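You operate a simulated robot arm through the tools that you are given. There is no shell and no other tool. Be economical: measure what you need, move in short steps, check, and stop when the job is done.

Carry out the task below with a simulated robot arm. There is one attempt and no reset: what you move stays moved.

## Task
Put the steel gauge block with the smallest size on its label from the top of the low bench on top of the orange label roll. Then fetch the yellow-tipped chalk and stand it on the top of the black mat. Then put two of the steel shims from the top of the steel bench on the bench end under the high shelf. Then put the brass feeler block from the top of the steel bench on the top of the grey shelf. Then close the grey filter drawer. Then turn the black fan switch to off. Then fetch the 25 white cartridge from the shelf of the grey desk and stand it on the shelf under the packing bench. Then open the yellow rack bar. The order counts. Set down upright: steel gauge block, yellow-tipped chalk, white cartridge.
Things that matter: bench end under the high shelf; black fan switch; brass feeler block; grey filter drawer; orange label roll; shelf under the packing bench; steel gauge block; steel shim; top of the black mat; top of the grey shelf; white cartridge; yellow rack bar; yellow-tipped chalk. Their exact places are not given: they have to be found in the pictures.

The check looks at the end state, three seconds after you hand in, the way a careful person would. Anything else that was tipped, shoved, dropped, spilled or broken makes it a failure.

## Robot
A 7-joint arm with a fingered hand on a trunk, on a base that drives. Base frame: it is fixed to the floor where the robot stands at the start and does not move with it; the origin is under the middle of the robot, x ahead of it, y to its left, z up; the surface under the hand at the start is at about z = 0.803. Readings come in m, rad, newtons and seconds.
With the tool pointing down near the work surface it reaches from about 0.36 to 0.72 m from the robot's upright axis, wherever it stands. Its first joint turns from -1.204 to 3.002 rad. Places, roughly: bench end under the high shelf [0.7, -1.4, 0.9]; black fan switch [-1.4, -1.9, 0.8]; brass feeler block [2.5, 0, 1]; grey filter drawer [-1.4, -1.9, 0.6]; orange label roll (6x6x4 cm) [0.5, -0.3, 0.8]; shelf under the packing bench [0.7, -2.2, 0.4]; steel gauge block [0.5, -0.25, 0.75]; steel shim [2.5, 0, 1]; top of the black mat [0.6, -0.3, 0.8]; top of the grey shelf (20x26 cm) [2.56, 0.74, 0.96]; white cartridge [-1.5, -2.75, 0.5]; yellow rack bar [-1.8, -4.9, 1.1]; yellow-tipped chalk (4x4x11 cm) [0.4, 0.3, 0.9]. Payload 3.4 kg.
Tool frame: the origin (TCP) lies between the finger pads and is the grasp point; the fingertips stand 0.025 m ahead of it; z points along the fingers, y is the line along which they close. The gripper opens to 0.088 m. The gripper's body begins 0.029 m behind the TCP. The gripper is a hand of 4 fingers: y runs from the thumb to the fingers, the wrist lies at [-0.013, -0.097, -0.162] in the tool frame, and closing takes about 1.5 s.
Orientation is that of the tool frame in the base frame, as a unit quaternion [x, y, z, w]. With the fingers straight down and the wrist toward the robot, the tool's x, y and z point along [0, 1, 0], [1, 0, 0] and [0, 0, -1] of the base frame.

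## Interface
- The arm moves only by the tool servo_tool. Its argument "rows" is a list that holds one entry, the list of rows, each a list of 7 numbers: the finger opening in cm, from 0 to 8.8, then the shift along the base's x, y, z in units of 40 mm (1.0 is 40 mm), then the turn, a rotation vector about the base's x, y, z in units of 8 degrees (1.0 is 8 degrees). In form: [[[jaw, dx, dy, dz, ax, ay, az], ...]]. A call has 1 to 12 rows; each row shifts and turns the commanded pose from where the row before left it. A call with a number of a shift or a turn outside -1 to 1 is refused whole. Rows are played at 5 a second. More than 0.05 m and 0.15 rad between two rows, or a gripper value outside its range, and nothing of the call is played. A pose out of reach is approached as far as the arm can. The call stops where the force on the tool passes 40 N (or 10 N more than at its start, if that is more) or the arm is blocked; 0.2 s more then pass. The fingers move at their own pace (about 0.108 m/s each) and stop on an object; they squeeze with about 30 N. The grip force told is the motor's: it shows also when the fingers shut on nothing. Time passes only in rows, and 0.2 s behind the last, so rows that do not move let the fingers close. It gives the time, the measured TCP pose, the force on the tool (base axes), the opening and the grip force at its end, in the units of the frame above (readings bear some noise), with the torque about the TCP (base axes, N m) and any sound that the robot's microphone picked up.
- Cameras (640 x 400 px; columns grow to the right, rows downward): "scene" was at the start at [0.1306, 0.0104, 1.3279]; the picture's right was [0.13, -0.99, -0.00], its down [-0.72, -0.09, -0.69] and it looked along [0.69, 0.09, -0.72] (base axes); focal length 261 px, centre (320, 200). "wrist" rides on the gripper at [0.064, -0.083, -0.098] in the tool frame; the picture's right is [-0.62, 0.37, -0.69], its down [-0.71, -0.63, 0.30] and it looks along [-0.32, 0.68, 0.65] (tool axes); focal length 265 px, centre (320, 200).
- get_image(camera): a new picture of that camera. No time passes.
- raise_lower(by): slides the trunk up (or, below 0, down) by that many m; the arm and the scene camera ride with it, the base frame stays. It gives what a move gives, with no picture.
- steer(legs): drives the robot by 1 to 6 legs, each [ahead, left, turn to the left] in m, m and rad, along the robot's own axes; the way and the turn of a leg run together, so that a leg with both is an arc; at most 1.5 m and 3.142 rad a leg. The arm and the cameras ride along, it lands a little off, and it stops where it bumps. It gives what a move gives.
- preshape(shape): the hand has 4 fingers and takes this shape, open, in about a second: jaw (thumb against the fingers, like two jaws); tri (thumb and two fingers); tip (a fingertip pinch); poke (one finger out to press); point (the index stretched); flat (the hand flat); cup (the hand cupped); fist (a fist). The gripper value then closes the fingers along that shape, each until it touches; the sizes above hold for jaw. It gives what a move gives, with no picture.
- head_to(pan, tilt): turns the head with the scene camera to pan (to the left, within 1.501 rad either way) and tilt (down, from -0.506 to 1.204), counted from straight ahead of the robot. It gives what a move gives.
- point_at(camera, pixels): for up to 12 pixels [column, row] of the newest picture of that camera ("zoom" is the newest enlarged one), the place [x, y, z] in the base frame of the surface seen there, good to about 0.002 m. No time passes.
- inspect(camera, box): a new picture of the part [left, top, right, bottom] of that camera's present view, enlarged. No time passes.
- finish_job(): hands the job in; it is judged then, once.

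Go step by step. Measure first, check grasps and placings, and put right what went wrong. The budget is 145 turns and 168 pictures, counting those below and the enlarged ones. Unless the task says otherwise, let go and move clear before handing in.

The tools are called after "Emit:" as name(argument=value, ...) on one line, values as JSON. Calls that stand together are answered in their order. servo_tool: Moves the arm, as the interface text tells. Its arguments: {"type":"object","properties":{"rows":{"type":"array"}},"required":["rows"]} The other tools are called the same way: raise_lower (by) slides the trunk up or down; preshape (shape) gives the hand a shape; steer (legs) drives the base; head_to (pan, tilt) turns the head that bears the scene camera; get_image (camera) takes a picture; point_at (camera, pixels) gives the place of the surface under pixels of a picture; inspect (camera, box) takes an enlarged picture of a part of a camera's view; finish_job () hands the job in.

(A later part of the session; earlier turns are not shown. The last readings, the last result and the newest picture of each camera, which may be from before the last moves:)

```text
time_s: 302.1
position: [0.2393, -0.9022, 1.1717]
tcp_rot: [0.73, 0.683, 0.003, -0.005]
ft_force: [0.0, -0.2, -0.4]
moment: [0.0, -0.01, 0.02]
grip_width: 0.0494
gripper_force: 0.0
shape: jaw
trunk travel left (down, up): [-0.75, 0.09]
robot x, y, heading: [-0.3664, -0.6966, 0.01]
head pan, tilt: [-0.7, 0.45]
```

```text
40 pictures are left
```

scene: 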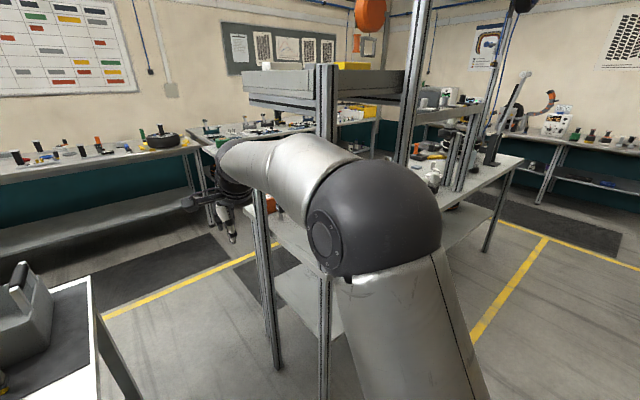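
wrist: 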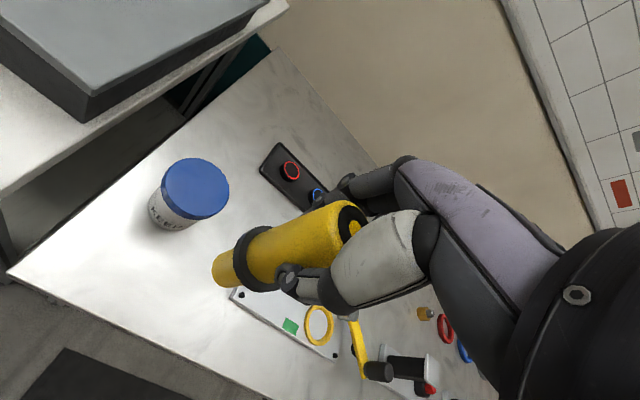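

Emit:
steer(legs=[[0, 0, 3.12]])

Emit:
head_to(pan=0.5, tilt=0.5)

Emit:
get_image(camera="scene")

```text
time_s: 309.8
position: [-0.9666, -0.4597, 1.1712]
tcp_rot: [-0.667, 0.745, -0.006, -0.003]
ft_force: [-0.2, -1.0, 0.2]
moment: [0.01, -0.01, 0.01]
grip_width: 0.0496
gripper_force: 0.1
shape: jaw
trunk travel left (down, up): [-0.75, 0.09]
robot x, y, heading: [-0.3705, -0.6947, 3.106]
head pan, tilt: [-0.7, 0.45]
```

```text
time_s: 311.1
position: [-0.9678, -0.4603, 1.1712]
tcp_rot: [-0.667, 0.745, -0.005, -0.002]
ft_force: [-0.6, 0.4, -0.1]
moment: [0.03, 0.0, -0.01]
grip_width: 0.0495
gripper_force: 0.1
shape: jaw
trunk travel left (down, up): [-0.75, 0.09]
robot x, y, heading: [-0.3658, -0.6934, 3.104]
head pan, tilt: [0.499, 0.499]
```

```text
39 pictures are left
```

scene: 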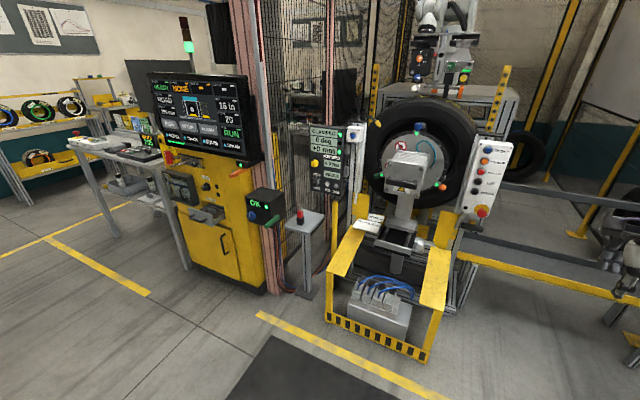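

The yellow cabinet at (210,215) has the open grey drawer. Drive left 1.0 and zoom.

Emit:
steer(legs=[[0, 1.05, 0.035]])

Emit:
head_to(pan=0.15, tilt=0.5)

Emit:
get_image(camera="scene")

Emit:
inspect(camera="scene", box=[220, 140, 420, 280])

```text
time_s: 316.6
position: [-1.0034, -1.5225, 1.1714]
tcp_rot: [-0.67, 0.742, -0.004, -0.003]
ft_force: [-0.5, -0.1, -0.2]
moment: [0.0, -0.01, 0.0]
grip_width: 0.0495
gripper_force: 0.2
shape: jaw
trunk travel left (down, up): [-0.75, 0.09]
robot x, y, heading: [-0.4033, -1.7503, 3.112]
head pan, tilt: [0.499, 0.499]
```

```text
time_s: 317.4
position: [-1.0022, -1.5222, 1.1723]
tcp_rot: [-0.671, 0.741, -0.005, -0.003]
ft_force: [0.2, 0.1, 0.1]
moment: [-0.01, -0.01, -0.02]
grip_width: 0.0497
gripper_force: 0.1
shape: jaw
trunk travel left (down, up): [-0.75, 0.09]
robot x, y, heading: [-0.4002, -1.751, 3.116]
head pan, tilt: [0.15, 0.499]
```

```text
38 pictures are left
```

scene: 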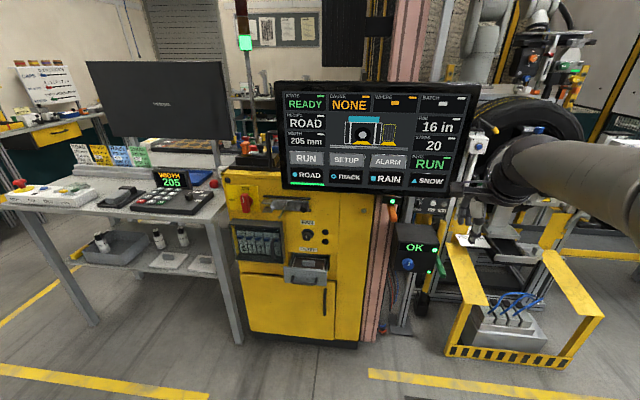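

```text
2.86 times, centred on (320, 210) of scene
```

zoom: 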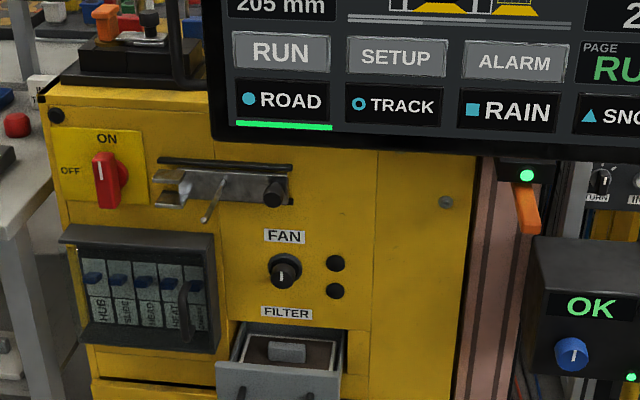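

Emit:
point_at(camera="zoom", pixels=[[280, 385], [235, 380], [325, 382], [287, 350], [250, 330], [285, 272], [282, 290], [340, 200], [400, 300], [286, 312], [250, 200]])

Emit:
inspect(camera="scene", box=[285, 210, 345, 300])

```text
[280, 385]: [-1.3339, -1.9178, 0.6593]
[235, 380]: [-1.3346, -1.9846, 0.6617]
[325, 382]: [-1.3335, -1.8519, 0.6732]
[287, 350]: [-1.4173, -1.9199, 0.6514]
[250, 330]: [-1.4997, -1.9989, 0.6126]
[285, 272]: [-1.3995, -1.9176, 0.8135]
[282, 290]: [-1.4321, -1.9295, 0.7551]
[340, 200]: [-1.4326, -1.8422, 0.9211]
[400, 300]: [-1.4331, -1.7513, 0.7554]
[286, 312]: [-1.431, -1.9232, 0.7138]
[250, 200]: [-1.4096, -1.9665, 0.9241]
```

```text
4.44 times, centred on (315, 255) of scene
```

zoom: 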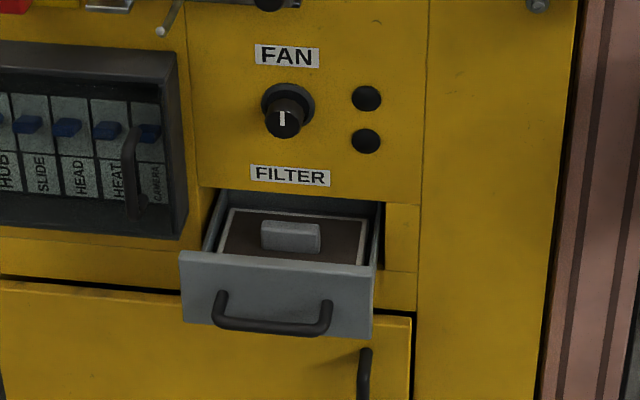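

Drawer front is at x -1.334 (y -1.985…-1.852, z ~0.6–0.67), cabinet face x -1.432, fan knob at (-1.40,-1.918,0.81). I'll lower the trunk, shift left, and turn the hand to point forward.

Emit:
steer(legs=[[0, 0.32, 0.025]])

Emit:
raise_lower(by=-0.3)

Emit:
servo_tool(rows=[[[2, 0, 0, 0, -0.503, 0.559, -0.511], [2, 0, 0, 0, -0.503, 0.559, -0.511], [2, 0, 0, 0, -0.503, 0.559, -0.511], [2, 0, 0, 0, -0.503, 0.559, -0.511], [2, 0, 0, 0, -0.503, 0.559, -0.511], [2, 0, 0, 0, -0.503, 0.559, -0.511], [2, 0, 0, 0, -0.503, 0.559, -0.511], [2, 0, 0, 0, -0.503, 0.559, -0.511]]])

Emit:
servo_tool(rows=[[[2, 0, 0, 0, -0.503, 0.559, -0.511], [2, 0, 0, 0, -0.503, 0.559, -0.511], [2, 0, 0, 0, -0.503, 0.559, -0.511], [2, 0, 0, 0, -0.503, 0.559, -0.511], [2, 0, 0, 0, -0.503, 0.559, -0.511], [2, 0, 0, 0, -0.503, 0.559, -0.511], [2, 0, 0, 0, -0.503, 0.559, -0.511], [2, 0, 0, 0, -0.503, 0.559, -0.511], [2, 0, 0, 0, 0, 0, 0]]])

Emit:
get_image(camera="scene")

```text
time_s: 319.6
position: [-1.0118, -1.8574, 1.1706]
tcp_rot: [-0.68, 0.733, -0.005, -0.002]
ft_force: [-0.3, -0.1, 0.7]
moment: [0.02, -0.01, -0.03]
grip_width: 0.0494
gripper_force: 0.1
shape: jaw
trunk travel left (down, up): [-0.75, 0.09]
robot x, y, heading: [-0.4062, -2.0696, -3.137]
head pan, tilt: [0.15, 0.499]
```

```text
time_s: 322.6
position: [-1.0125, -1.8575, 0.8713]
tcp_rot: [-0.681, 0.732, -0.005, -0.003]
ft_force: [0.3, 0.4, 0.3]
moment: [0.02, 0.02, 0.0]
grip_width: 0.0498
gripper_force: 0.1
shape: jaw
trunk travel left (down, up): [-0.45, 0.39]
robot x, y, heading: [-0.4061, -2.0663, -3.136]
head pan, tilt: [0.15, 0.499]
```

```text
time_s: 324.4
position: [-1.0138, -1.8581, 0.8718]
tcp_rot: [-0.395, 0.824, 0.003, -0.407]
ft_force: [0.3, -0.6, 0.6]
moment: [-0.04, -0.02, 0.02]
grip_width: 0.0204
gripper_force: 0.1
shape: jaw
trunk travel left (down, up): [-0.45, 0.39]
robot x, y, heading: [-0.4069, -2.0679, -3.139]
head pan, tilt: [0.15, 0.499]
```

```text
time_s: 326.4
position: [-1.0133, -1.8573, 0.8725]
tcp_rot: [-0.009, 0.708, 0.01, -0.706]
ft_force: [0.0, 0.0, -1.1]
moment: [0.01, 0.01, -0.03]
grip_width: 0.0205
gripper_force: 0.2
shape: jaw
trunk travel left (down, up): [-0.45, 0.39]
robot x, y, heading: [-0.4026, -2.0707, -3.135]
head pan, tilt: [0.15, 0.499]
```

```text
35 pictures are left
```

scene: 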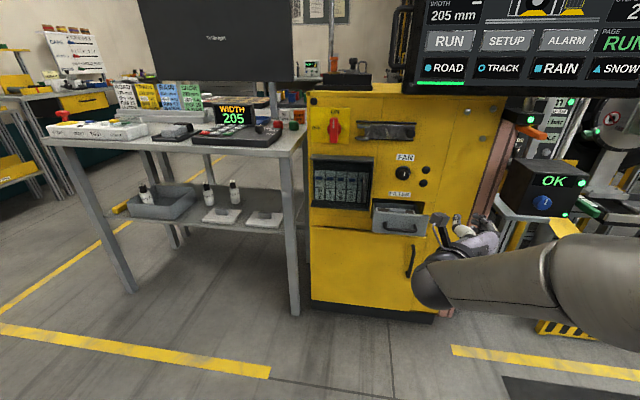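

Hand now points forward. Close the fingers, lower to drawer-front height and drive up to it.

Emit:
raise_lower(by=-0.2)

Emit:
servo_tool(rows=[[[0, 0, -0.8, -0.2, 0, 0, 0], [0, 0, -0.75, -0.2, 0, 0, 0], [0, 0, 0, 0, 0, 0, 0], [0, 0, 0, 0, 0, 0, 0]]])

Emit:
steer(legs=[[0.26, 0, 0]])

Emit:
head_to(pan=-0.1, tilt=0.5)

Emit:
get_image(camera="scene")

```text
time_s: 328.5
position: [-1.0133, -1.8579, 0.6719]
tcp_rot: [-0.011, 0.708, 0.01, -0.707]
ft_force: [0.6, 0.0, 0.5]
moment: [0.01, 0.04, 0.0]
grip_width: 0.0201
gripper_force: 0.1
shape: jaw
trunk travel left (down, up): [-0.25, 0.59]
robot x, y, heading: [-0.4053, -2.0696, -3.138]
head pan, tilt: [0.15, 0.499]
```

```text
time_s: 329.5
position: [-1.0107, -1.9195, 0.6581]
tcp_rot: [-0.01, 0.708, 0.011, -0.706]
ft_force: [-0.3, -0.7, -0.7]
moment: [-0.03, -0.02, -0.02]
grip_width: 0.0
gripper_force: 30.0
shape: jaw
trunk travel left (down, up): [-0.25, 0.59]
robot x, y, heading: [-0.4068, -2.0684, -3.141]
head pan, tilt: [0.15, 0.499]
```

```text
time_s: 331.4
position: [-1.274, -1.9193, 0.6575]
tcp_rot: [-0.01, 0.708, 0.011, -0.706]
ft_force: [-1.0, 0.7, 0.8]
moment: [-0.01, 0.01, 0.01]
grip_width: 0.0
gripper_force: 30.0
shape: jaw
trunk travel left (down, up): [-0.25, 0.59]
robot x, y, heading: [-0.6673, -2.0671, -3.144]
head pan, tilt: [0.15, 0.499]
```

```text
time_s: 332.2
position: [-1.2726, -1.9182, 0.6588]
tcp_rot: [-0.01, 0.707, 0.011, -0.707]
ft_force: [-0.4, 0.6, -0.1]
moment: [-0.02, -0.01, 0.02]
grip_width: 0.0002
gripper_force: 30.4
shape: jaw
trunk travel left (down, up): [-0.25, 0.59]
robot x, y, heading: [-0.6702, -2.0696, -3.143]
head pan, tilt: [-0.099, 0.499]
```

```text
34 pictures are left
```

scene: 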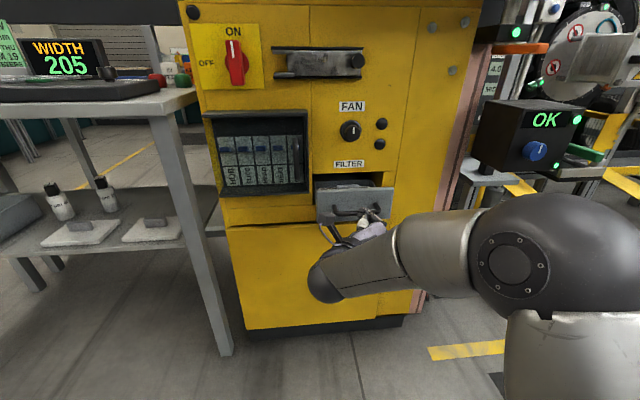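

Emit:
servo_tool(rows=[[[0, -0.4, 0, 0, 0, 0, 0], [0, -0.4, 0, 0, 0, 0, 0], [0, -0.4, 0, 0, 0, 0, 0], [0, -0.4, 0, 0, 0, 0, 0], [0, -0.4, 0, 0, 0, 0, 0], [0, -0.4, 0, 0, 0, 0, 0], [0, -0.3, 0, 0, 0, 0, 0], [0, -0.3, 0, 0, 0, 0, 0], [0, -0.2, 0, 0, 0, 0, 0], [0, -0.2, 0, 0, 0, 0, 0], [0, -0.2, 0, 0, 0, 0, 0]]])

Emit:
inspect(camera="scene", box=[280, 80, 440, 240])

```text
time_s: 333.7
position: [-1.3668, -1.9124, 0.6597]
tcp_rot: [0.004, -0.706, -0.016, 0.708]
ft_force: [28.1, 2.1, 2.5]
moment: [-0.11, -0.36, 0.34]
grip_width: 0.0
gripper_force: 30.0
shape: jaw
trunk travel left (down, up): [-0.25, 0.59]
robot x, y, heading: [-0.6659, -2.0704, 3.14]
head pan, tilt: [-0.099, 0.499]
stopped in row 7: the force on the tool passed its limit at 48 N (the readings are from after the stop); the commanded pose is now the measured one
```

```text
2.50 times, centred on (360, 160) of scene
```

zoom: 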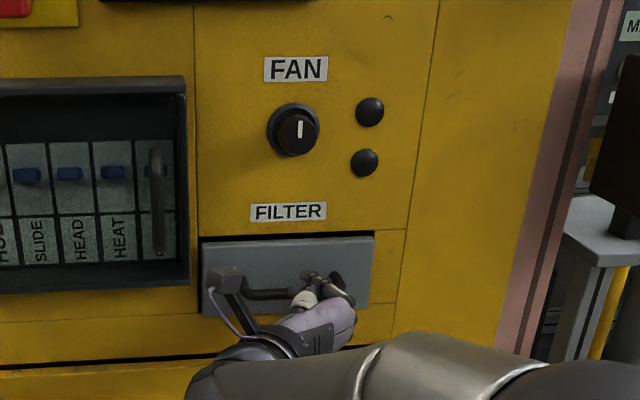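

Emit:
point_at(camera="zoom", pixels=[[290, 255], [220, 255], [360, 255], [230, 220], [385, 250], [300, 240], [240, 240]])

Emit:
servo_tool(rows=[[[0, -0.2, 0, 0, 0, 0, 0], [0, -0.2, 0, 0, 0, 0, 0], [0, -0.2, 0, 0, 0, 0, 0], [0, -0.2, 0, 0, 0, 0, 0], [0, -0.2, 0, 0, 0, 0, 0], [0, -0.2, 0, 0, 0, 0, 0]]])

Emit:
inspect(camera="scene", box=[280, 80, 440, 240])

```text
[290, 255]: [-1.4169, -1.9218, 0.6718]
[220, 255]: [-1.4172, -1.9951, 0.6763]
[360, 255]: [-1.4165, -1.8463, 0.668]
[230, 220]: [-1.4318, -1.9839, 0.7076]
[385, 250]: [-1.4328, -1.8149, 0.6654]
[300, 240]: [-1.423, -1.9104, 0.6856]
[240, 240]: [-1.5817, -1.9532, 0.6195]
```

```text
time_s: 334.0
position: [-1.3681, -1.9109, 0.6598]
tcp_rot: [-0.002, 0.708, 0.018, -0.706]
ft_force: [29.5, -0.3, 4.0]
moment: [-0.19, -0.32, 0.41]
grip_width: 0.0
gripper_force: 30.3
shape: jaw
trunk travel left (down, up): [-0.25, 0.59]
robot x, y, heading: [-0.6664, -2.0693, 3.136]
head pan, tilt: [-0.099, 0.499]
stopped in row 1: the force on the tool passed its limit at 44 N (the readings are from after the stop); the commanded pose is now the measured one
```

```text
2.50 times, centred on (360, 160) of scene
```

zoom: 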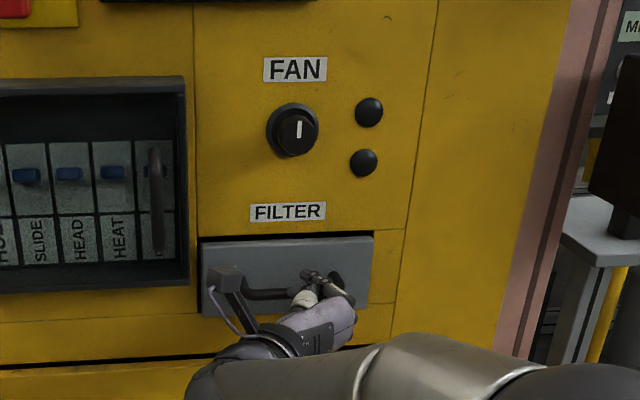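

The drawer front is flush (hard stop at x -1.417). Back off, and study the fan knob.

Emit:
servo_tool(rows=[[[0, 0.8, 0, 0, 0, 0, 0], [0, 1, 0, 0, 0, 0, 0], [0, 1, 0, 0, 0, 0, 0], [2, 0, 0, 0, 0, 0, 0]]])

Emit:
inspect(camera="scene", box=[320, 90, 400, 180])

Emit:
point_at(camera="zoom", pixels=[[255, 180], [250, 175], [225, 180], [290, 185], [255, 150], [255, 215], [395, 150], [265, 200]])

```text
time_s: 335.0
position: [-1.2599, -1.9092, 0.6537]
tcp_rot: [-0.003, 0.71, 0.017, -0.704]
ft_force: [-0.7, -0.8, -0.4]
moment: [0.01, -0.03, 0.01]
grip_width: 0.0089
gripper_force: 0.1
shape: jaw
trunk travel left (down, up): [-0.25, 0.59]
robot x, y, heading: [-0.666, -2.0674, 3.138]
head pan, tilt: [-0.099, 0.499]
```

```text
4.44 times, centred on (360, 135) of scene
```

zoom: 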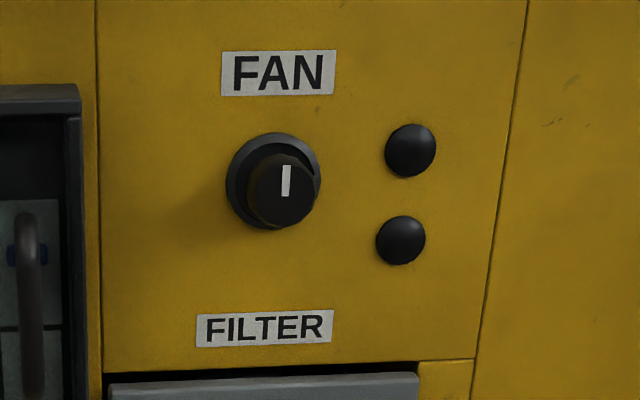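

```text
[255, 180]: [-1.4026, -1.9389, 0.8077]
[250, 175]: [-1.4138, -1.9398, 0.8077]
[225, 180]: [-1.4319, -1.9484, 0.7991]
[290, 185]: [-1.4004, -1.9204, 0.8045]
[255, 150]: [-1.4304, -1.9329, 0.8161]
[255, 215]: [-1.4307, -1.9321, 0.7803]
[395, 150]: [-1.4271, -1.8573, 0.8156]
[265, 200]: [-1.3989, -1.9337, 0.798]
```

Knob centre ≈(y -1.922, z 0.803), front at x -1.40, radius 0.017, pointer up; like the red switch (ON up, OFF left), off should be to the left. Raise the trunk 0.15, open and approach.

Emit:
raise_lower(by=0.15)

Emit:
servo_tool(rows=[[[5.5, -0.5, -0.33, 0, 0, 0.05, 0.2], [5.5, -0.7, 0, 0, 0, 0, 0], [5.5, -0.7, 0, 0, 0, 0, 0], [5.5, -0.6, 0, 0, 0, 0, 0], [5.5, 0, 0, 0, 0, 0, 0]]])

Emit:
get_image(camera="wrist")

Emit:
inspect(camera="scene", box=[270, 130, 450, 270])

```text
time_s: 336.7
position: [-1.2614, -1.9096, 0.8043]
tcp_rot: [-0.002, 0.71, 0.017, -0.704]
ft_force: [0.8, -0.5, -0.5]
moment: [0.0, -0.03, 0.03]
grip_width: 0.0099
gripper_force: 0.1
shape: jaw
trunk travel left (down, up): [-0.4, 0.44]
robot x, y, heading: [-0.6708, -2.0686, 3.143]
head pan, tilt: [-0.099, 0.499]
```

```text
time_s: 337.9
position: [-1.3628, -1.9237, 0.8023]
tcp_rot: [0.012, -0.707, -0.007, 0.707]
ft_force: [0.0, -0.9, 0.1]
moment: [-0.01, 0.0, 0.0]
grip_width: 0.0546
gripper_force: 0.0
shape: jaw
trunk travel left (down, up): [-0.4, 0.44]
robot x, y, heading: [-0.6656, -2.0686, 3.137]
head pan, tilt: [-0.099, 0.499]
```

```text
30 pictures are left
```

wrist: 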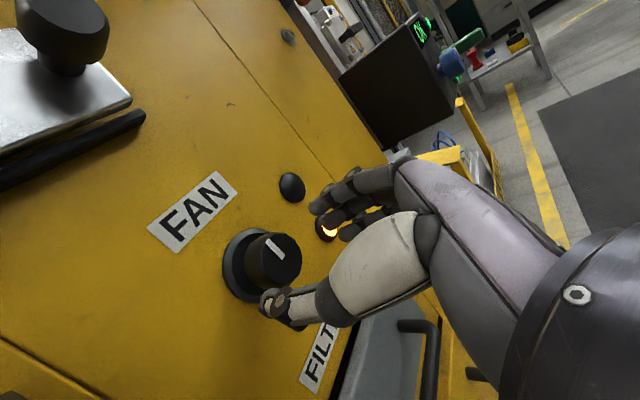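

```text
2.86 times, centred on (360, 200) of scene
```

zoom: 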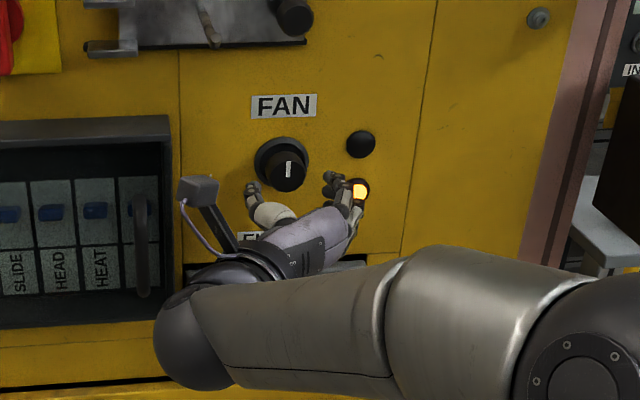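

The lower lamp lit after the drawer closed. Advance 3 cm and grip the knob.

Emit:
servo_tool(rows=[[[5, -0.4, 0.02, 0.03, 0, 0, 0], [5, -0.35, 0, 0, 0, 0, 0], [3, 0, 0, 0, 0, 0, 0], [0, 0, 0, 0, 0, 0, 0], [0, 0, 0, 0, 0, 0, 0], [0, 0, 0, 0, 0, 0, 0], [0, 0, 0, 0, 0, 0, 0]]])

Emit:
get_image(camera="wrist")

```text
time_s: 339.5
position: [-1.392, -1.924, 0.8044]
tcp_rot: [-0.013, 0.707, 0.009, -0.707]
ft_force: [-1.1, -3.6, 1.3]
moment: [-0.01, 0.03, 0.08]
grip_width: 0.0261
gripper_force: 30.6
shape: jaw
trunk travel left (down, up): [-0.4, 0.44]
robot x, y, heading: [-0.6687, -2.0682, 3.144]
head pan, tilt: [-0.099, 0.499]
```

```text
28 pictures are left
```

wrist: 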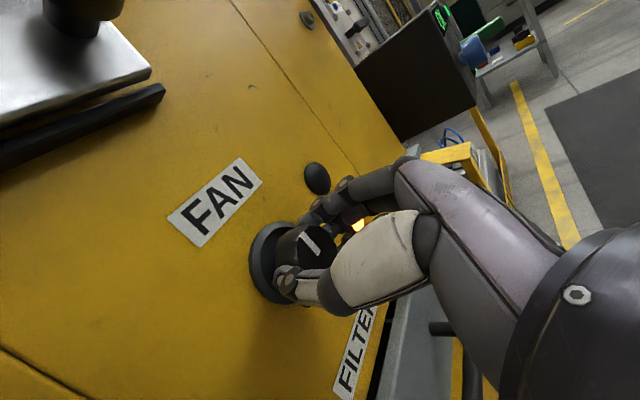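

Knob gripped. Turn it counter-clockwise (toward left) in steps and watch.

Emit:
servo_tool(rows=[[[0, 0, 0, 0, 0.8, 0, 0], [0, 0, 0, 0, 0.8, 0, 0], [0, 0, 0, 0, 0.8, 0, 0], [0, 0, 0, 0, 0.8, 0, 0], [0, 0, 0, 0, 0, 0, 0]]])

Emit:
get_image(camera="wrist")

```text
time_s: 340.7
position: [-1.3918, -1.9228, 0.8043]
tcp_rot: [-0.17, 0.688, 0.165, -0.686]
ft_force: [-1.0, -6.2, -3.8]
moment: [-0.03, -0.05, 0.14]
grip_width: 0.0253
gripper_force: 30.1
shape: jaw
trunk travel left (down, up): [-0.4, 0.44]
robot x, y, heading: [-0.6678, -2.0662, 3.143]
head pan, tilt: [-0.099, 0.499]
```

```text
27 pictures are left
```

wrist: 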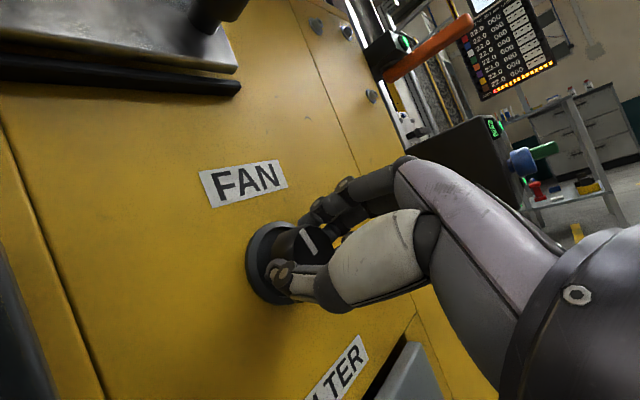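

The pointer turns with the hand (label rotated relative to it). Continue counter-clockwise.

Emit:
servo_tool(rows=[[[0, 0, 0, 0, 0.8, 0, 0], [0, 0, 0, 0, 0.8, 0, 0], [0, 0, 0, 0, 0.8, 0, 0], [0, 0, 0, 0, 0.8, 0, 0], [0, 0, 0, 0, 0, 0, 0]]])

Emit:
get_image(camera="wrist")

```text
time_s: 341.9
position: [-1.3919, -1.9231, 0.804]
tcp_rot: [-0.318, 0.635, 0.313, -0.631]
ft_force: [-1.8, -7.2, -4.2]
moment: [-0.05, -0.13, 0.17]
grip_width: 0.025
gripper_force: 30.3
shape: jaw
trunk travel left (down, up): [-0.4, 0.44]
robot x, y, heading: [-0.6678, -2.0632, 3.136]
head pan, tilt: [-0.099, 0.499]
```

```text
26 pictures are left
```

wrist: 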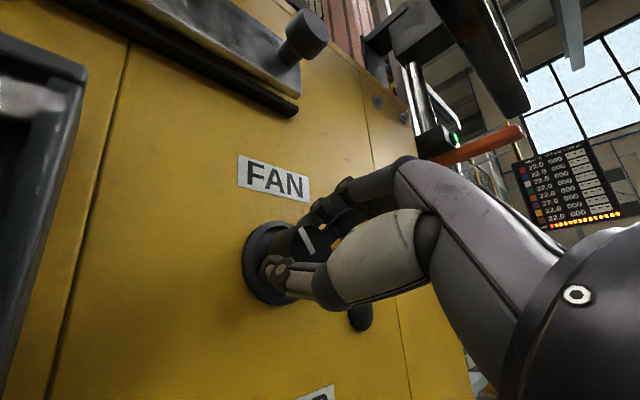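

Continue the turn to about 90°.

Emit:
servo_tool(rows=[[[0, 0, 0, 0, 0.8, 0, 0], [0, 0, 0, 0, 0.8, 0, 0], [0, 0, 0, 0, 0.8, 0, 0], [0, 0, 0, 0, 0.8, 0, 0], [0, 0, 0, 0, 0.8, 0, 0], [0, 0, 0, 0, 0.6, 0, 0], [0, 0, 0, 0, 0, 0, 0]]])

Emit:
get_image(camera="wrist")

```text
time_s: 343.5
position: [-1.3919, -1.9233, 0.8042]
tcp_rot: [-0.501, 0.504, 0.497, -0.499]
ft_force: [-2.0, -7.2, -6.2]
moment: [-0.05, -0.09, 0.06]
grip_width: 0.0242
gripper_force: 29.7
shape: jaw
trunk travel left (down, up): [-0.4, 0.44]
robot x, y, heading: [-0.6685, -2.0702, 3.136]
head pan, tilt: [-0.099, 0.499]
```

```text
25 pictures are left
```

wrist: 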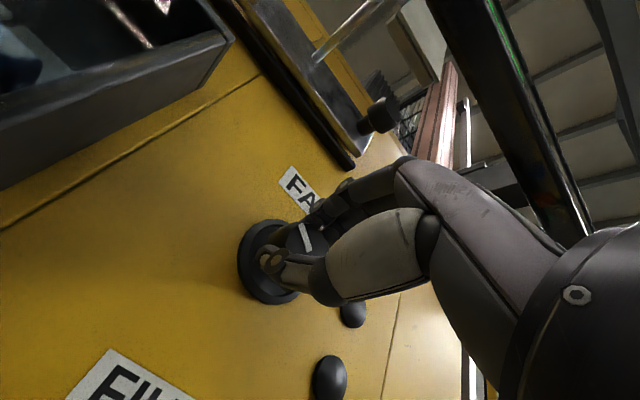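

Turned 90°; the orange lamp is dark now. Release, withdraw and look.

Emit:
servo_tool(rows=[[[4, 0, 0, 0, 0, 0, 0], [5, 0, 0, 0, 0, 0, 0], [5, 0.5, 0, 0, 0, 0, 0], [5, 1, 0, 0, 0, 0, 0], [5, 1, 0, 0, 0, 0, 0], [5, 1, 0, 0, 0, 0, 0]]])

Emit:
inspect(camera="scene", box=[310, 130, 410, 220])

```text
time_s: 344.9
position: [-1.2523, -1.9214, 0.807]
tcp_rot: [-0.5, 0.503, 0.497, -0.5]
ft_force: [0.1, 0.3, 0.8]
moment: [0.01, 0.0, 0.02]
grip_width: 0.0494
gripper_force: 0.1
shape: jaw
trunk travel left (down, up): [-0.4, 0.44]
robot x, y, heading: [-0.6681, -2.0717, 3.139]
head pan, tilt: [-0.099, 0.499]
```

```text
4.44 times, centred on (360, 175) of scene
```

zoom: 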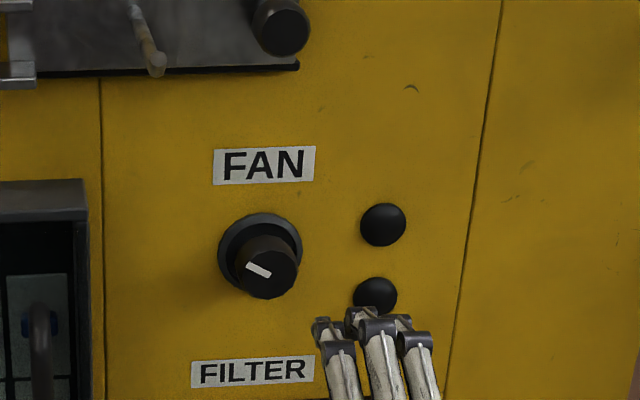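

Pointer now rests left (end stop about 60°), lamp dark: fan off. Next the cartridge: look at the desk shelf at left, and turn the hand back.

Emit:
servo_tool(rows=[[[5, 0.5, 0, 0, -0.95, 0, 0], [5, 0.5, 0, 0, -0.95, 0, 0], [5, 0, 0, 0, -0.95, 0, 0], [5, 0, 0, 0, -0.95, 0, 0], [5, 0, 0, 0, -0.95, 0, 0], [5, 0, 0, 0, -0.95, 0, 0], [5, 0, 0, 0, -0.95, 0, 0], [5, 0, 0, 0, -0.95, 0, 0], [5, 0, 0, 0, -0.95, 0, 0], [5, 0, 0, 0, -0.95, 0, 0], [5, 0, 0, 0, -0.95, 0, 0], [5, 0, 0, 0, -0.8, 0, 0]]])

Emit:
head_to(pan=0.55, tilt=0.5)

Emit:
get_image(camera="scene")

Emit:
inspect(camera="scene", box=[220, 140, 440, 280])

```text
time_s: 347.5
position: [-1.2112, -1.9219, 0.8051]
tcp_rot: [-0.001, -0.707, 0.005, 0.707]
ft_force: [-0.3, -0.8, -0.6]
moment: [-0.03, -0.02, 0.06]
grip_width: 0.0495
gripper_force: 0.1
shape: jaw
trunk travel left (down, up): [-0.4, 0.44]
robot x, y, heading: [-0.6691, -2.0687, 3.141]
head pan, tilt: [-0.099, 0.499]
```

```text
time_s: 348.6
position: [-1.2106, -1.9236, 0.8056]
tcp_rot: [0.001, -0.707, 0.004, 0.707]
ft_force: [0.4, 0.2, 0.4]
moment: [-0.01, 0.01, 0.01]
grip_width: 0.0494
gripper_force: 0.0
shape: jaw
trunk travel left (down, up): [-0.4, 0.44]
robot x, y, heading: [-0.6696, -2.0709, 3.135]
head pan, tilt: [0.55, 0.499]
```

```text
23 pictures are left
```

scene: 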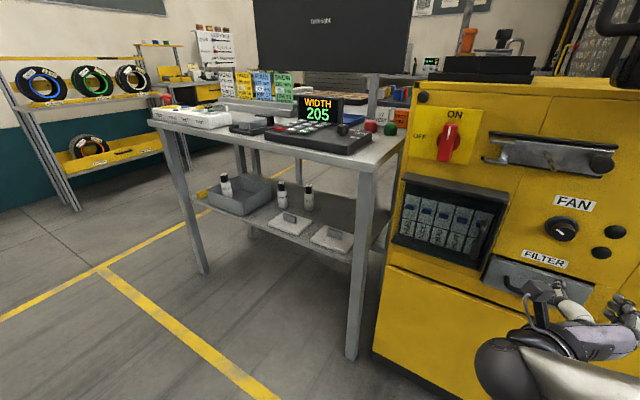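

```text
2.86 times, centred on (330, 210) of scene
```

zoom: 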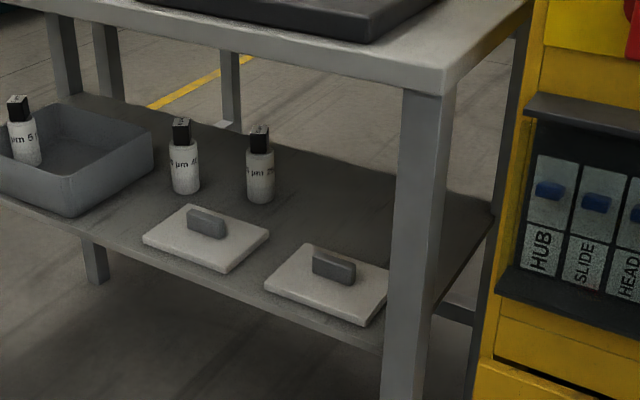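

Emit:
point_at(camera="zoom", pixels=[[260, 130], [260, 165], [260, 200], [183, 125], [185, 190], [20, 100], [440, 80], [320, 290], [205, 235], [380, 345], [230, 215]])

Emit:
steer(legs=[[0.0, 0.55, 0]])

Emit:
head_to(pan=0.1, tilt=0.6)

Emit:
inspect(camera="scene", box=[240, 80, 440, 220])

```text
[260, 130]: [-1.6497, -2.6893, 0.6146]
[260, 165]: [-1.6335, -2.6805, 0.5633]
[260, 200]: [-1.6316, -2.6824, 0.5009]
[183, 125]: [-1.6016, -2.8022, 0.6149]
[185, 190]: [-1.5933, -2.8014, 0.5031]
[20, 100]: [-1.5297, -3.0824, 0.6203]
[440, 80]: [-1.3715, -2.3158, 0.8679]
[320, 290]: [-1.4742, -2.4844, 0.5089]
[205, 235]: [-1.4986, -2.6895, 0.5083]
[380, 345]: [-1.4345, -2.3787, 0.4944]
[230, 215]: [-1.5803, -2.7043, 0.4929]
```

```text
time_s: 351.7
position: [-1.2098, -2.4785, 0.8043]
tcp_rot: [0.004, -0.707, 0.009, 0.707]
ft_force: [0.2, -0.2, -0.1]
moment: [0.03, -0.04, 0.0]
grip_width: 0.0497
gripper_force: 0.0
shape: jaw
trunk travel left (down, up): [-0.4, 0.44]
robot x, y, heading: [-0.6624, -2.6162, -3.133]
head pan, tilt: [0.55, 0.499]
```

```text
time_s: 352.6
position: [-1.2114, -2.4781, 0.8047]
tcp_rot: [0.004, -0.707, 0.01, 0.707]
ft_force: [0.3, -0.9, 0.0]
moment: [-0.02, 0.0, 0.0]
grip_width: 0.0498
gripper_force: 0.1
shape: jaw
trunk travel left (down, up): [-0.4, 0.44]
robot x, y, heading: [-0.6685, -2.618, -3.129]
head pan, tilt: [0.099, 0.6]
```

```text
2.86 times, centred on (340, 150) of scene
```

zoom: 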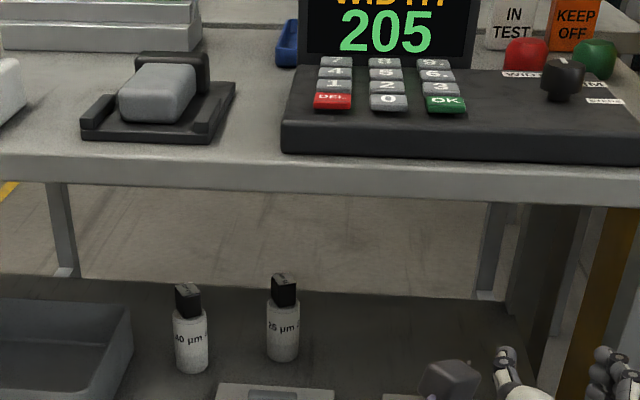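

The right bottle reads 25 µm (left 40), at (-1.65,-2.685), body up to z 0.575, cap to 0.615. Lower the trunk to z≈0.575, shift left 0.2, enter under the desktop partway.

Emit:
raise_lower(by=-0.23)

Emit:
steer(legs=[[0, 0.205, -0.008], [0.2, 0, 0]])

Emit:
head_to(pan=0.0, tilt=0.35)

Emit:
get_image(camera="scene")

Emit:
get_image(camera="wrist")

```text
time_s: 355.1
position: [-1.2108, -2.478, 0.5747]
tcp_rot: [0.004, -0.707, 0.009, 0.707]
ft_force: [0.1, 0.2, -0.3]
moment: [0.02, -0.02, 0.0]
grip_width: 0.0495
gripper_force: 0.2
shape: jaw
trunk travel left (down, up): [-0.17, 0.67]
robot x, y, heading: [-0.6653, -2.6143, -3.129]
head pan, tilt: [0.099, 0.6]
```

```text
time_s: 357.9
position: [-1.4118, -2.6817, 0.5743]
tcp_rot: [-0.002, 0.707, -0.007, -0.707]
ft_force: [-0.1, -0.1, 0.3]
moment: [0.01, 0.02, -0.01]
grip_width: 0.0497
gripper_force: 0.0
shape: jaw
trunk travel left (down, up): [-0.17, 0.67]
robot x, y, heading: [-0.8677, -2.8215, -3.136]
head pan, tilt: [0.099, 0.6]
```

```text
time_s: 358.6
position: [-1.4116, -2.6816, 0.5745]
tcp_rot: [0.003, -0.707, 0.008, 0.707]
ft_force: [-0.5, 0.2, -0.4]
moment: [-0.04, 0.0, 0.03]
grip_width: 0.0494
gripper_force: 0.1
shape: jaw
trunk travel left (down, up): [-0.17, 0.67]
robot x, y, heading: [-0.8648, -2.824, -3.136]
head pan, tilt: [0.0, 0.351]
```

```text
20 pictures are left
```

scene: 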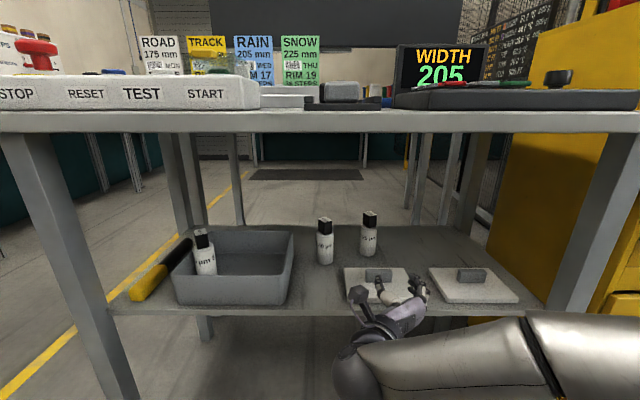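

```text
19 pictures are left
```

wrist: 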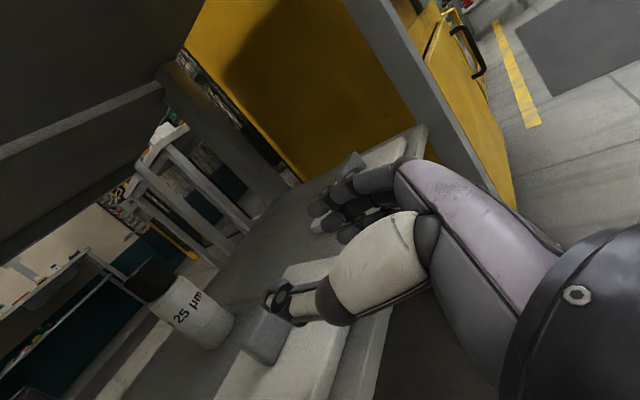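

The wrist view confirms "25 µm". Measure bottle and the knob before it.

Emit:
point_at(camera="scene", pixels=[[369, 220], [369, 240], [369, 254], [362, 240], [377, 240], [378, 271], [378, 277], [326, 240], [350, 300]])

Emit:
point_at(camera="wrist", pixels=[[190, 312], [215, 325], [150, 280], [165, 310], [205, 300], [260, 335]])

```text
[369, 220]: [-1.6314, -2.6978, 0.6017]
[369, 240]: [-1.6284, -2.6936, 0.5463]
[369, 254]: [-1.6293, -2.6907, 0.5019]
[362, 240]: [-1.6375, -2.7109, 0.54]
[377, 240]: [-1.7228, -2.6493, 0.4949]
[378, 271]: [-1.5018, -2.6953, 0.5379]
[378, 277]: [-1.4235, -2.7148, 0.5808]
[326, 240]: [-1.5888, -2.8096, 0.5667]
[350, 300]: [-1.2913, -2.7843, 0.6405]
```

```text
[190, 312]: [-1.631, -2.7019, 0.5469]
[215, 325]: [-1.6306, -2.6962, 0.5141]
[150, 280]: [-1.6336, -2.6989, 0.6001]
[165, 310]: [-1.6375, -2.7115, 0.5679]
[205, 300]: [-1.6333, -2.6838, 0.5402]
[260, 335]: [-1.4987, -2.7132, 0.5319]
```

Bottle axis (-1.648,-2.694). Drive 0.08 forward and extend the arm slowly to it, open 5.5 cm.

Emit:
servo_tool(rows=[[[5.5, 0, -0.31, 0.1, 0, 0, 0], [5.5, 0, 0, 0, 0, 0, 0]]])

Emit:
steer(legs=[[0.08, 0, 0]])

Emit:
servo_tool(rows=[[[5.5, -0.7, 0, 0, 0, 0, 0], [5.5, -0.7, 0, 0, 0, 0, 0], [5.5, -0.6, 0, 0, 0, 0, 0], [5.5, -0.5, 0, 0, 0, 0, 0], [5.5, 0, 0, 0, 0, 0, 0]]])

Emit:
get_image(camera="wrist")

```text
time_s: 359.2
position: [-1.4098, -2.6933, 0.5782]
tcp_rot: [-0.002, 0.707, -0.008, -0.707]
ft_force: [-0.6, -0.6, 0.9]
moment: [-0.02, -0.02, -0.02]
grip_width: 0.0546
gripper_force: 0.0
shape: jaw
trunk travel left (down, up): [-0.17, 0.67]
robot x, y, heading: [-0.8679, -2.8217, -3.133]
head pan, tilt: [0.0, 0.351]
```

```text
time_s: 360.3
position: [-1.4922, -2.6924, 0.5784]
tcp_rot: [0.003, -0.707, 0.008, 0.707]
ft_force: [0.1, 0.0, -0.5]
moment: [0.01, 0.0, -0.02]
grip_width: 0.0544
gripper_force: 0.0
shape: jaw
trunk travel left (down, up): [-0.17, 0.67]
robot x, y, heading: [-0.9535, -2.8226, -3.137]
head pan, tilt: [0.0, 0.351]
```

```text
time_s: 361.5
position: [-1.5922, -2.6937, 0.5785]
tcp_rot: [0.002, -0.707, 0.008, 0.707]
ft_force: [-0.1, 0.8, 0.8]
moment: [0.02, 0.02, -0.01]
grip_width: 0.0546
gripper_force: 0.0
shape: jaw
trunk travel left (down, up): [-0.17, 0.67]
robot x, y, heading: [-0.9451, -2.8233, -3.134]
head pan, tilt: [0.0, 0.351]
```

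```text
18 pictures are left
```

wrist: 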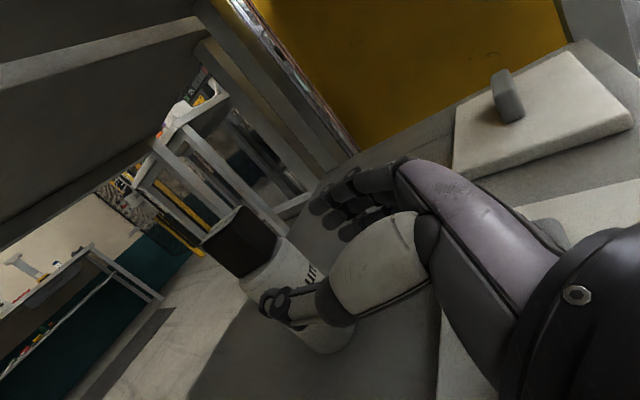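

Emit:
servo_tool(rows=[[[5.5, -0.5, 0, 0, 0, 0, 0], [5.5, -0.5, 0, 0, 0, 0, 0], [5.5, -0.33, 0, 0, 0, 0, 0], [5.5, 0, 0, 0, 0, 0, 0], [3, 0, 0, 0, 0, 0, 0], [0, 0, 0, 0, 0, 0, 0], [0, 0, 0, 0, 0, 0, 0], [0, 0, 0, 0, 0, 0, 0], [0, 0, 0, 0, 0, 0, 0], [0, 0, 0, 0.4, 0, 0, 0], [0, 0, 0, 0.6, 0, 0, 0], [0, 0, 0, 0, 0, 0, 0]]])

Emit:
get_image(camera="wrist")

```text
time_s: 364.1
position: [-1.6455, -2.6932, 0.6183]
tcp_rot: [-0.002, 0.707, -0.007, -0.707]
ft_force: [-0.2, 0.1, -1.8]
moment: [0.0, 0.01, 0.0]
grip_width: 0.027
gripper_force: 30.7
shape: jaw
trunk travel left (down, up): [-0.17, 0.67]
robot x, y, heading: [-0.9507, -2.8228, -3.135]
head pan, tilt: [0.0, 0.351]
```

```text
17 pictures are left
```

wrist: 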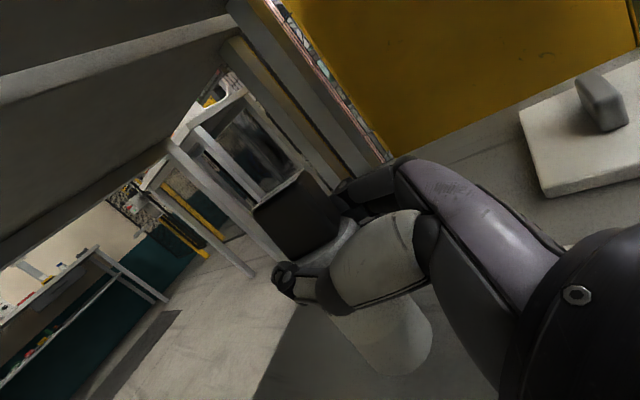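

Cartridge gripped. Raise 4 cm more, retract, back out and turn around to face the packing bench.

Emit:
servo_tool(rows=[[[0, 0, 0, 0.8, 0, 0, 0], [0, 0.2, 0, 0.3, 0, 0, 0], [0, 0.8, 0, 0, 0, 0, 0], [0, 0.9, 0, 0, 0, 0, 0], [0, 0.9, 0, 0, 0, 0, 0], [0, 0.9, 0, 0, 0, 0, 0], [0, 0, 0, 0, 0, 0, 0]]])

Emit:
steer(legs=[[-0.5, 0, 0], [0, -0.5, 0], [0, 0, 3.14]])

Emit:
head_to(pan=0.0, tilt=0.4)

Emit:
get_image(camera="scene")

```text
time_s: 365.7
position: [-1.4968, -2.6938, 0.6612]
tcp_rot: [0.003, -0.706, 0.008, 0.708]
ft_force: [0.2, -0.4, -0.3]
moment: [0.01, 0.02, 0.02]
grip_width: 0.027
gripper_force: 29.5
shape: jaw
trunk travel left (down, up): [-0.17, 0.67]
robot x, y, heading: [-0.9487, -2.8227, -3.137]
head pan, tilt: [0.0, 0.351]
```

```text
time_s: 378.5
position: [0.0953, -2.4624, 0.6609]
tcp_rot: [0.707, -0.004, 0.707, -0.001]
ft_force: [-0.1, -0.7, -0.1]
moment: [0.03, 0.0, 0.01]
grip_width: 0.0262
gripper_force: 29.6
shape: jaw
trunk travel left (down, up): [-0.17, 0.67]
robot x, y, heading: [-0.4497, -2.3203, -0.012]
head pan, tilt: [0.0, 0.351]
```

```text
time_s: 379.1
position: [0.0946, -2.4626, 0.6597]
tcp_rot: [0.707, -0.005, 0.707, -0.001]
ft_force: [0.7, 0.3, -0.7]
moment: [0.0, -0.01, 0.0]
grip_width: 0.0265
gripper_force: 29.9
shape: jaw
trunk travel left (down, up): [-0.17, 0.67]
robot x, y, heading: [-0.4527, -2.3191, -0.015]
head pan, tilt: [0.0, 0.4]
```

```text
16 pictures are left
```

scene: 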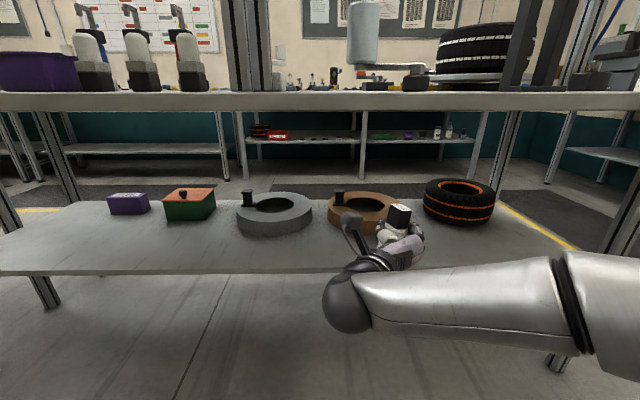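

The shelf's near strip is free. Measure it.

Emit:
point_at(camera="scene", pixels=[[280, 265], [280, 245], [330, 250], [270, 228], [450, 245], [520, 255], [280, 108], [335, 220]])

```text
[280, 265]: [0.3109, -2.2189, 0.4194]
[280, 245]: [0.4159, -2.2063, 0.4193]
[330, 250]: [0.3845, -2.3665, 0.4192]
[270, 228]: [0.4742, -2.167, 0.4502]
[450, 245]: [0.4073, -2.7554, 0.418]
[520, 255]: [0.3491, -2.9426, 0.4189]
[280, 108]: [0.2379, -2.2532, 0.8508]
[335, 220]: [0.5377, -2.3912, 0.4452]
```

Shelf z 0.419, near edge x≈0.29. Lower the trunk 0.11, drive in to put the bottle over (0.385,-2.36).

Emit:
raise_lower(by=-0.11)

Emit:
steer(legs=[[0.29, 0.1, 0.012]])

Emit:
get_image(camera="scene")

```text
time_s: 380.5
position: [0.0945, -2.4613, 0.5505]
tcp_rot: [0.707, -0.005, 0.707, 0.0]
ft_force: [0.1, 0.2, -1.2]
moment: [0.01, 0.02, 0.03]
grip_width: 0.0264
gripper_force: 30.2
shape: jaw
trunk travel left (down, up): [-0.06, 0.78]
robot x, y, heading: [-0.4508, -2.3193, -0.019]
head pan, tilt: [0.0, 0.4]
```

```text
time_s: 382.6
position: [0.3866, -2.3564, 0.551]
tcp_rot: [0.707, 0.001, 0.707, -0.006]
ft_force: [0.5, -0.3, -0.6]
moment: [0.03, 0.01, 0.02]
grip_width: 0.0265
gripper_force: 29.8
shape: jaw
trunk travel left (down, up): [-0.06, 0.78]
robot x, y, heading: [-0.1623, -2.2242, -0.002]
head pan, tilt: [0.0, 0.4]
```

```text
15 pictures are left
```

scene: 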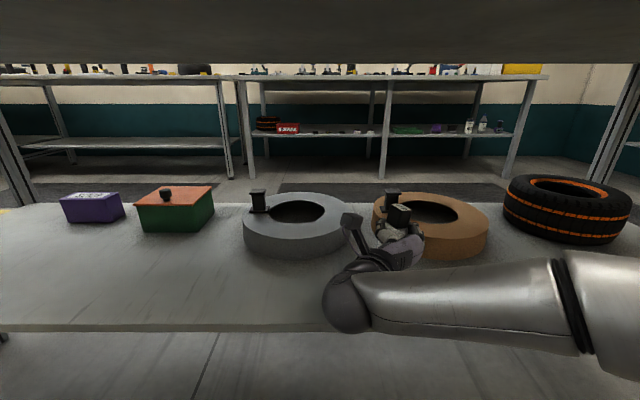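

Emit:
servo_tool(rows=[[[0, 0, 0, -0.5, 0, 0, 0], [0, 0, 0, -0.5, 0, 0, 0], [0, 0, 0, 0, 0, 0, 0]]])

Emit:
servo_tool(rows=[[[0, 0, 0, -0.08, 0, 0, 0], [0, 0, 0, 0, 0, 0, 0]]])

Emit:
servo_tool(rows=[[[0, 0, 0, -0.08, 0, 0, 0], [0, 0, 0, 0, 0, 0, 0]]])

```text
time_s: 383.4
position: [0.387, -2.356, 0.5107]
tcp_rot: [0.707, 0.002, 0.707, -0.006]
ft_force: [-0.4, -0.1, -1.3]
moment: [0.01, -0.02, 0.01]
grip_width: 0.0264
gripper_force: 29.9
shape: jaw
trunk travel left (down, up): [-0.06, 0.78]
robot x, y, heading: [-0.163, -2.221, -0.001]
head pan, tilt: [0.0, 0.4]
```

```text
time_s: 384.0
position: [0.3862, -2.3569, 0.5071]
tcp_rot: [0.707, 0.001, 0.707, -0.006]
ft_force: [0.6, 0.3, -0.7]
moment: [-0.01, -0.01, -0.01]
grip_width: 0.0265
gripper_force: 30.0
shape: jaw
trunk travel left (down, up): [-0.06, 0.78]
robot x, y, heading: [-0.1623, -2.2226, 0.004]
head pan, tilt: [0.0, 0.4]
```

```text
time_s: 384.6
position: [0.3861, -2.3566, 0.5035]
tcp_rot: [0.707, 0.001, 0.707, -0.006]
ft_force: [-0.1, -0.3, -1.2]
moment: [-0.02, -0.01, -0.01]
grip_width: 0.0267
gripper_force: 29.7
shape: jaw
trunk travel left (down, up): [-0.06, 0.78]
robot x, y, heading: [-0.1627, -2.2234, 0.005]
head pan, tilt: [0.0, 0.4]
```

Emit:
servo_tool(rows=[[[0, 0, 0, -0.06, 0, 0, 0], [0, 0, 0, 0, 0, 0, 0]]])

Emit:
servo_tool(rows=[[[0, 0, 0, -0.04, 0, 0, 0], [0, 0, 0, 0, 0, 0, 0]]])

Emit:
get_image(camera="wrist")

```text
time_s: 385.2
position: [0.3865, -2.3564, 0.5035]
tcp_rot: [0.706, 0.001, 0.708, -0.006]
ft_force: [0.5, -0.9, 7.0]
moment: [-0.12, -0.1, 0.04]
grip_width: 0.0266
gripper_force: 29.5
shape: jaw
trunk travel left (down, up): [-0.06, 0.78]
robot x, y, heading: [-0.1585, -2.2243, -0.001]
head pan, tilt: [0.0, 0.4]
```

```text
time_s: 385.8
position: [0.3878, -2.3559, 0.5027]
tcp_rot: [0.705, 0.002, 0.709, -0.006]
ft_force: [1.0, -1.6, 15.1]
moment: [-0.18, -0.22, 0.0]
grip_width: 0.0264
gripper_force: 30.0
shape: jaw
trunk travel left (down, up): [-0.06, 0.78]
robot x, y, heading: [-0.1644, -2.2224, 0.002]
head pan, tilt: [0.0, 0.4]
```

```text
14 pictures are left
```

wrist: 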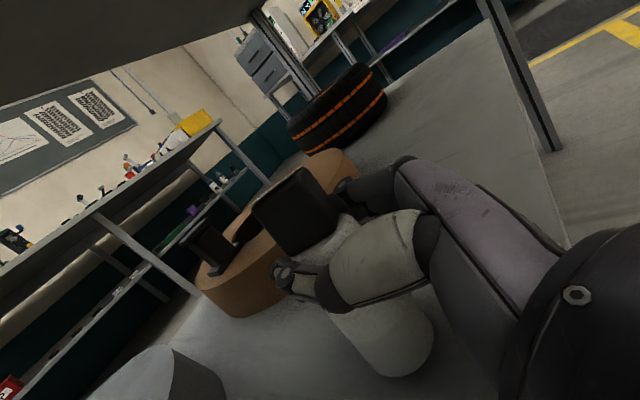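

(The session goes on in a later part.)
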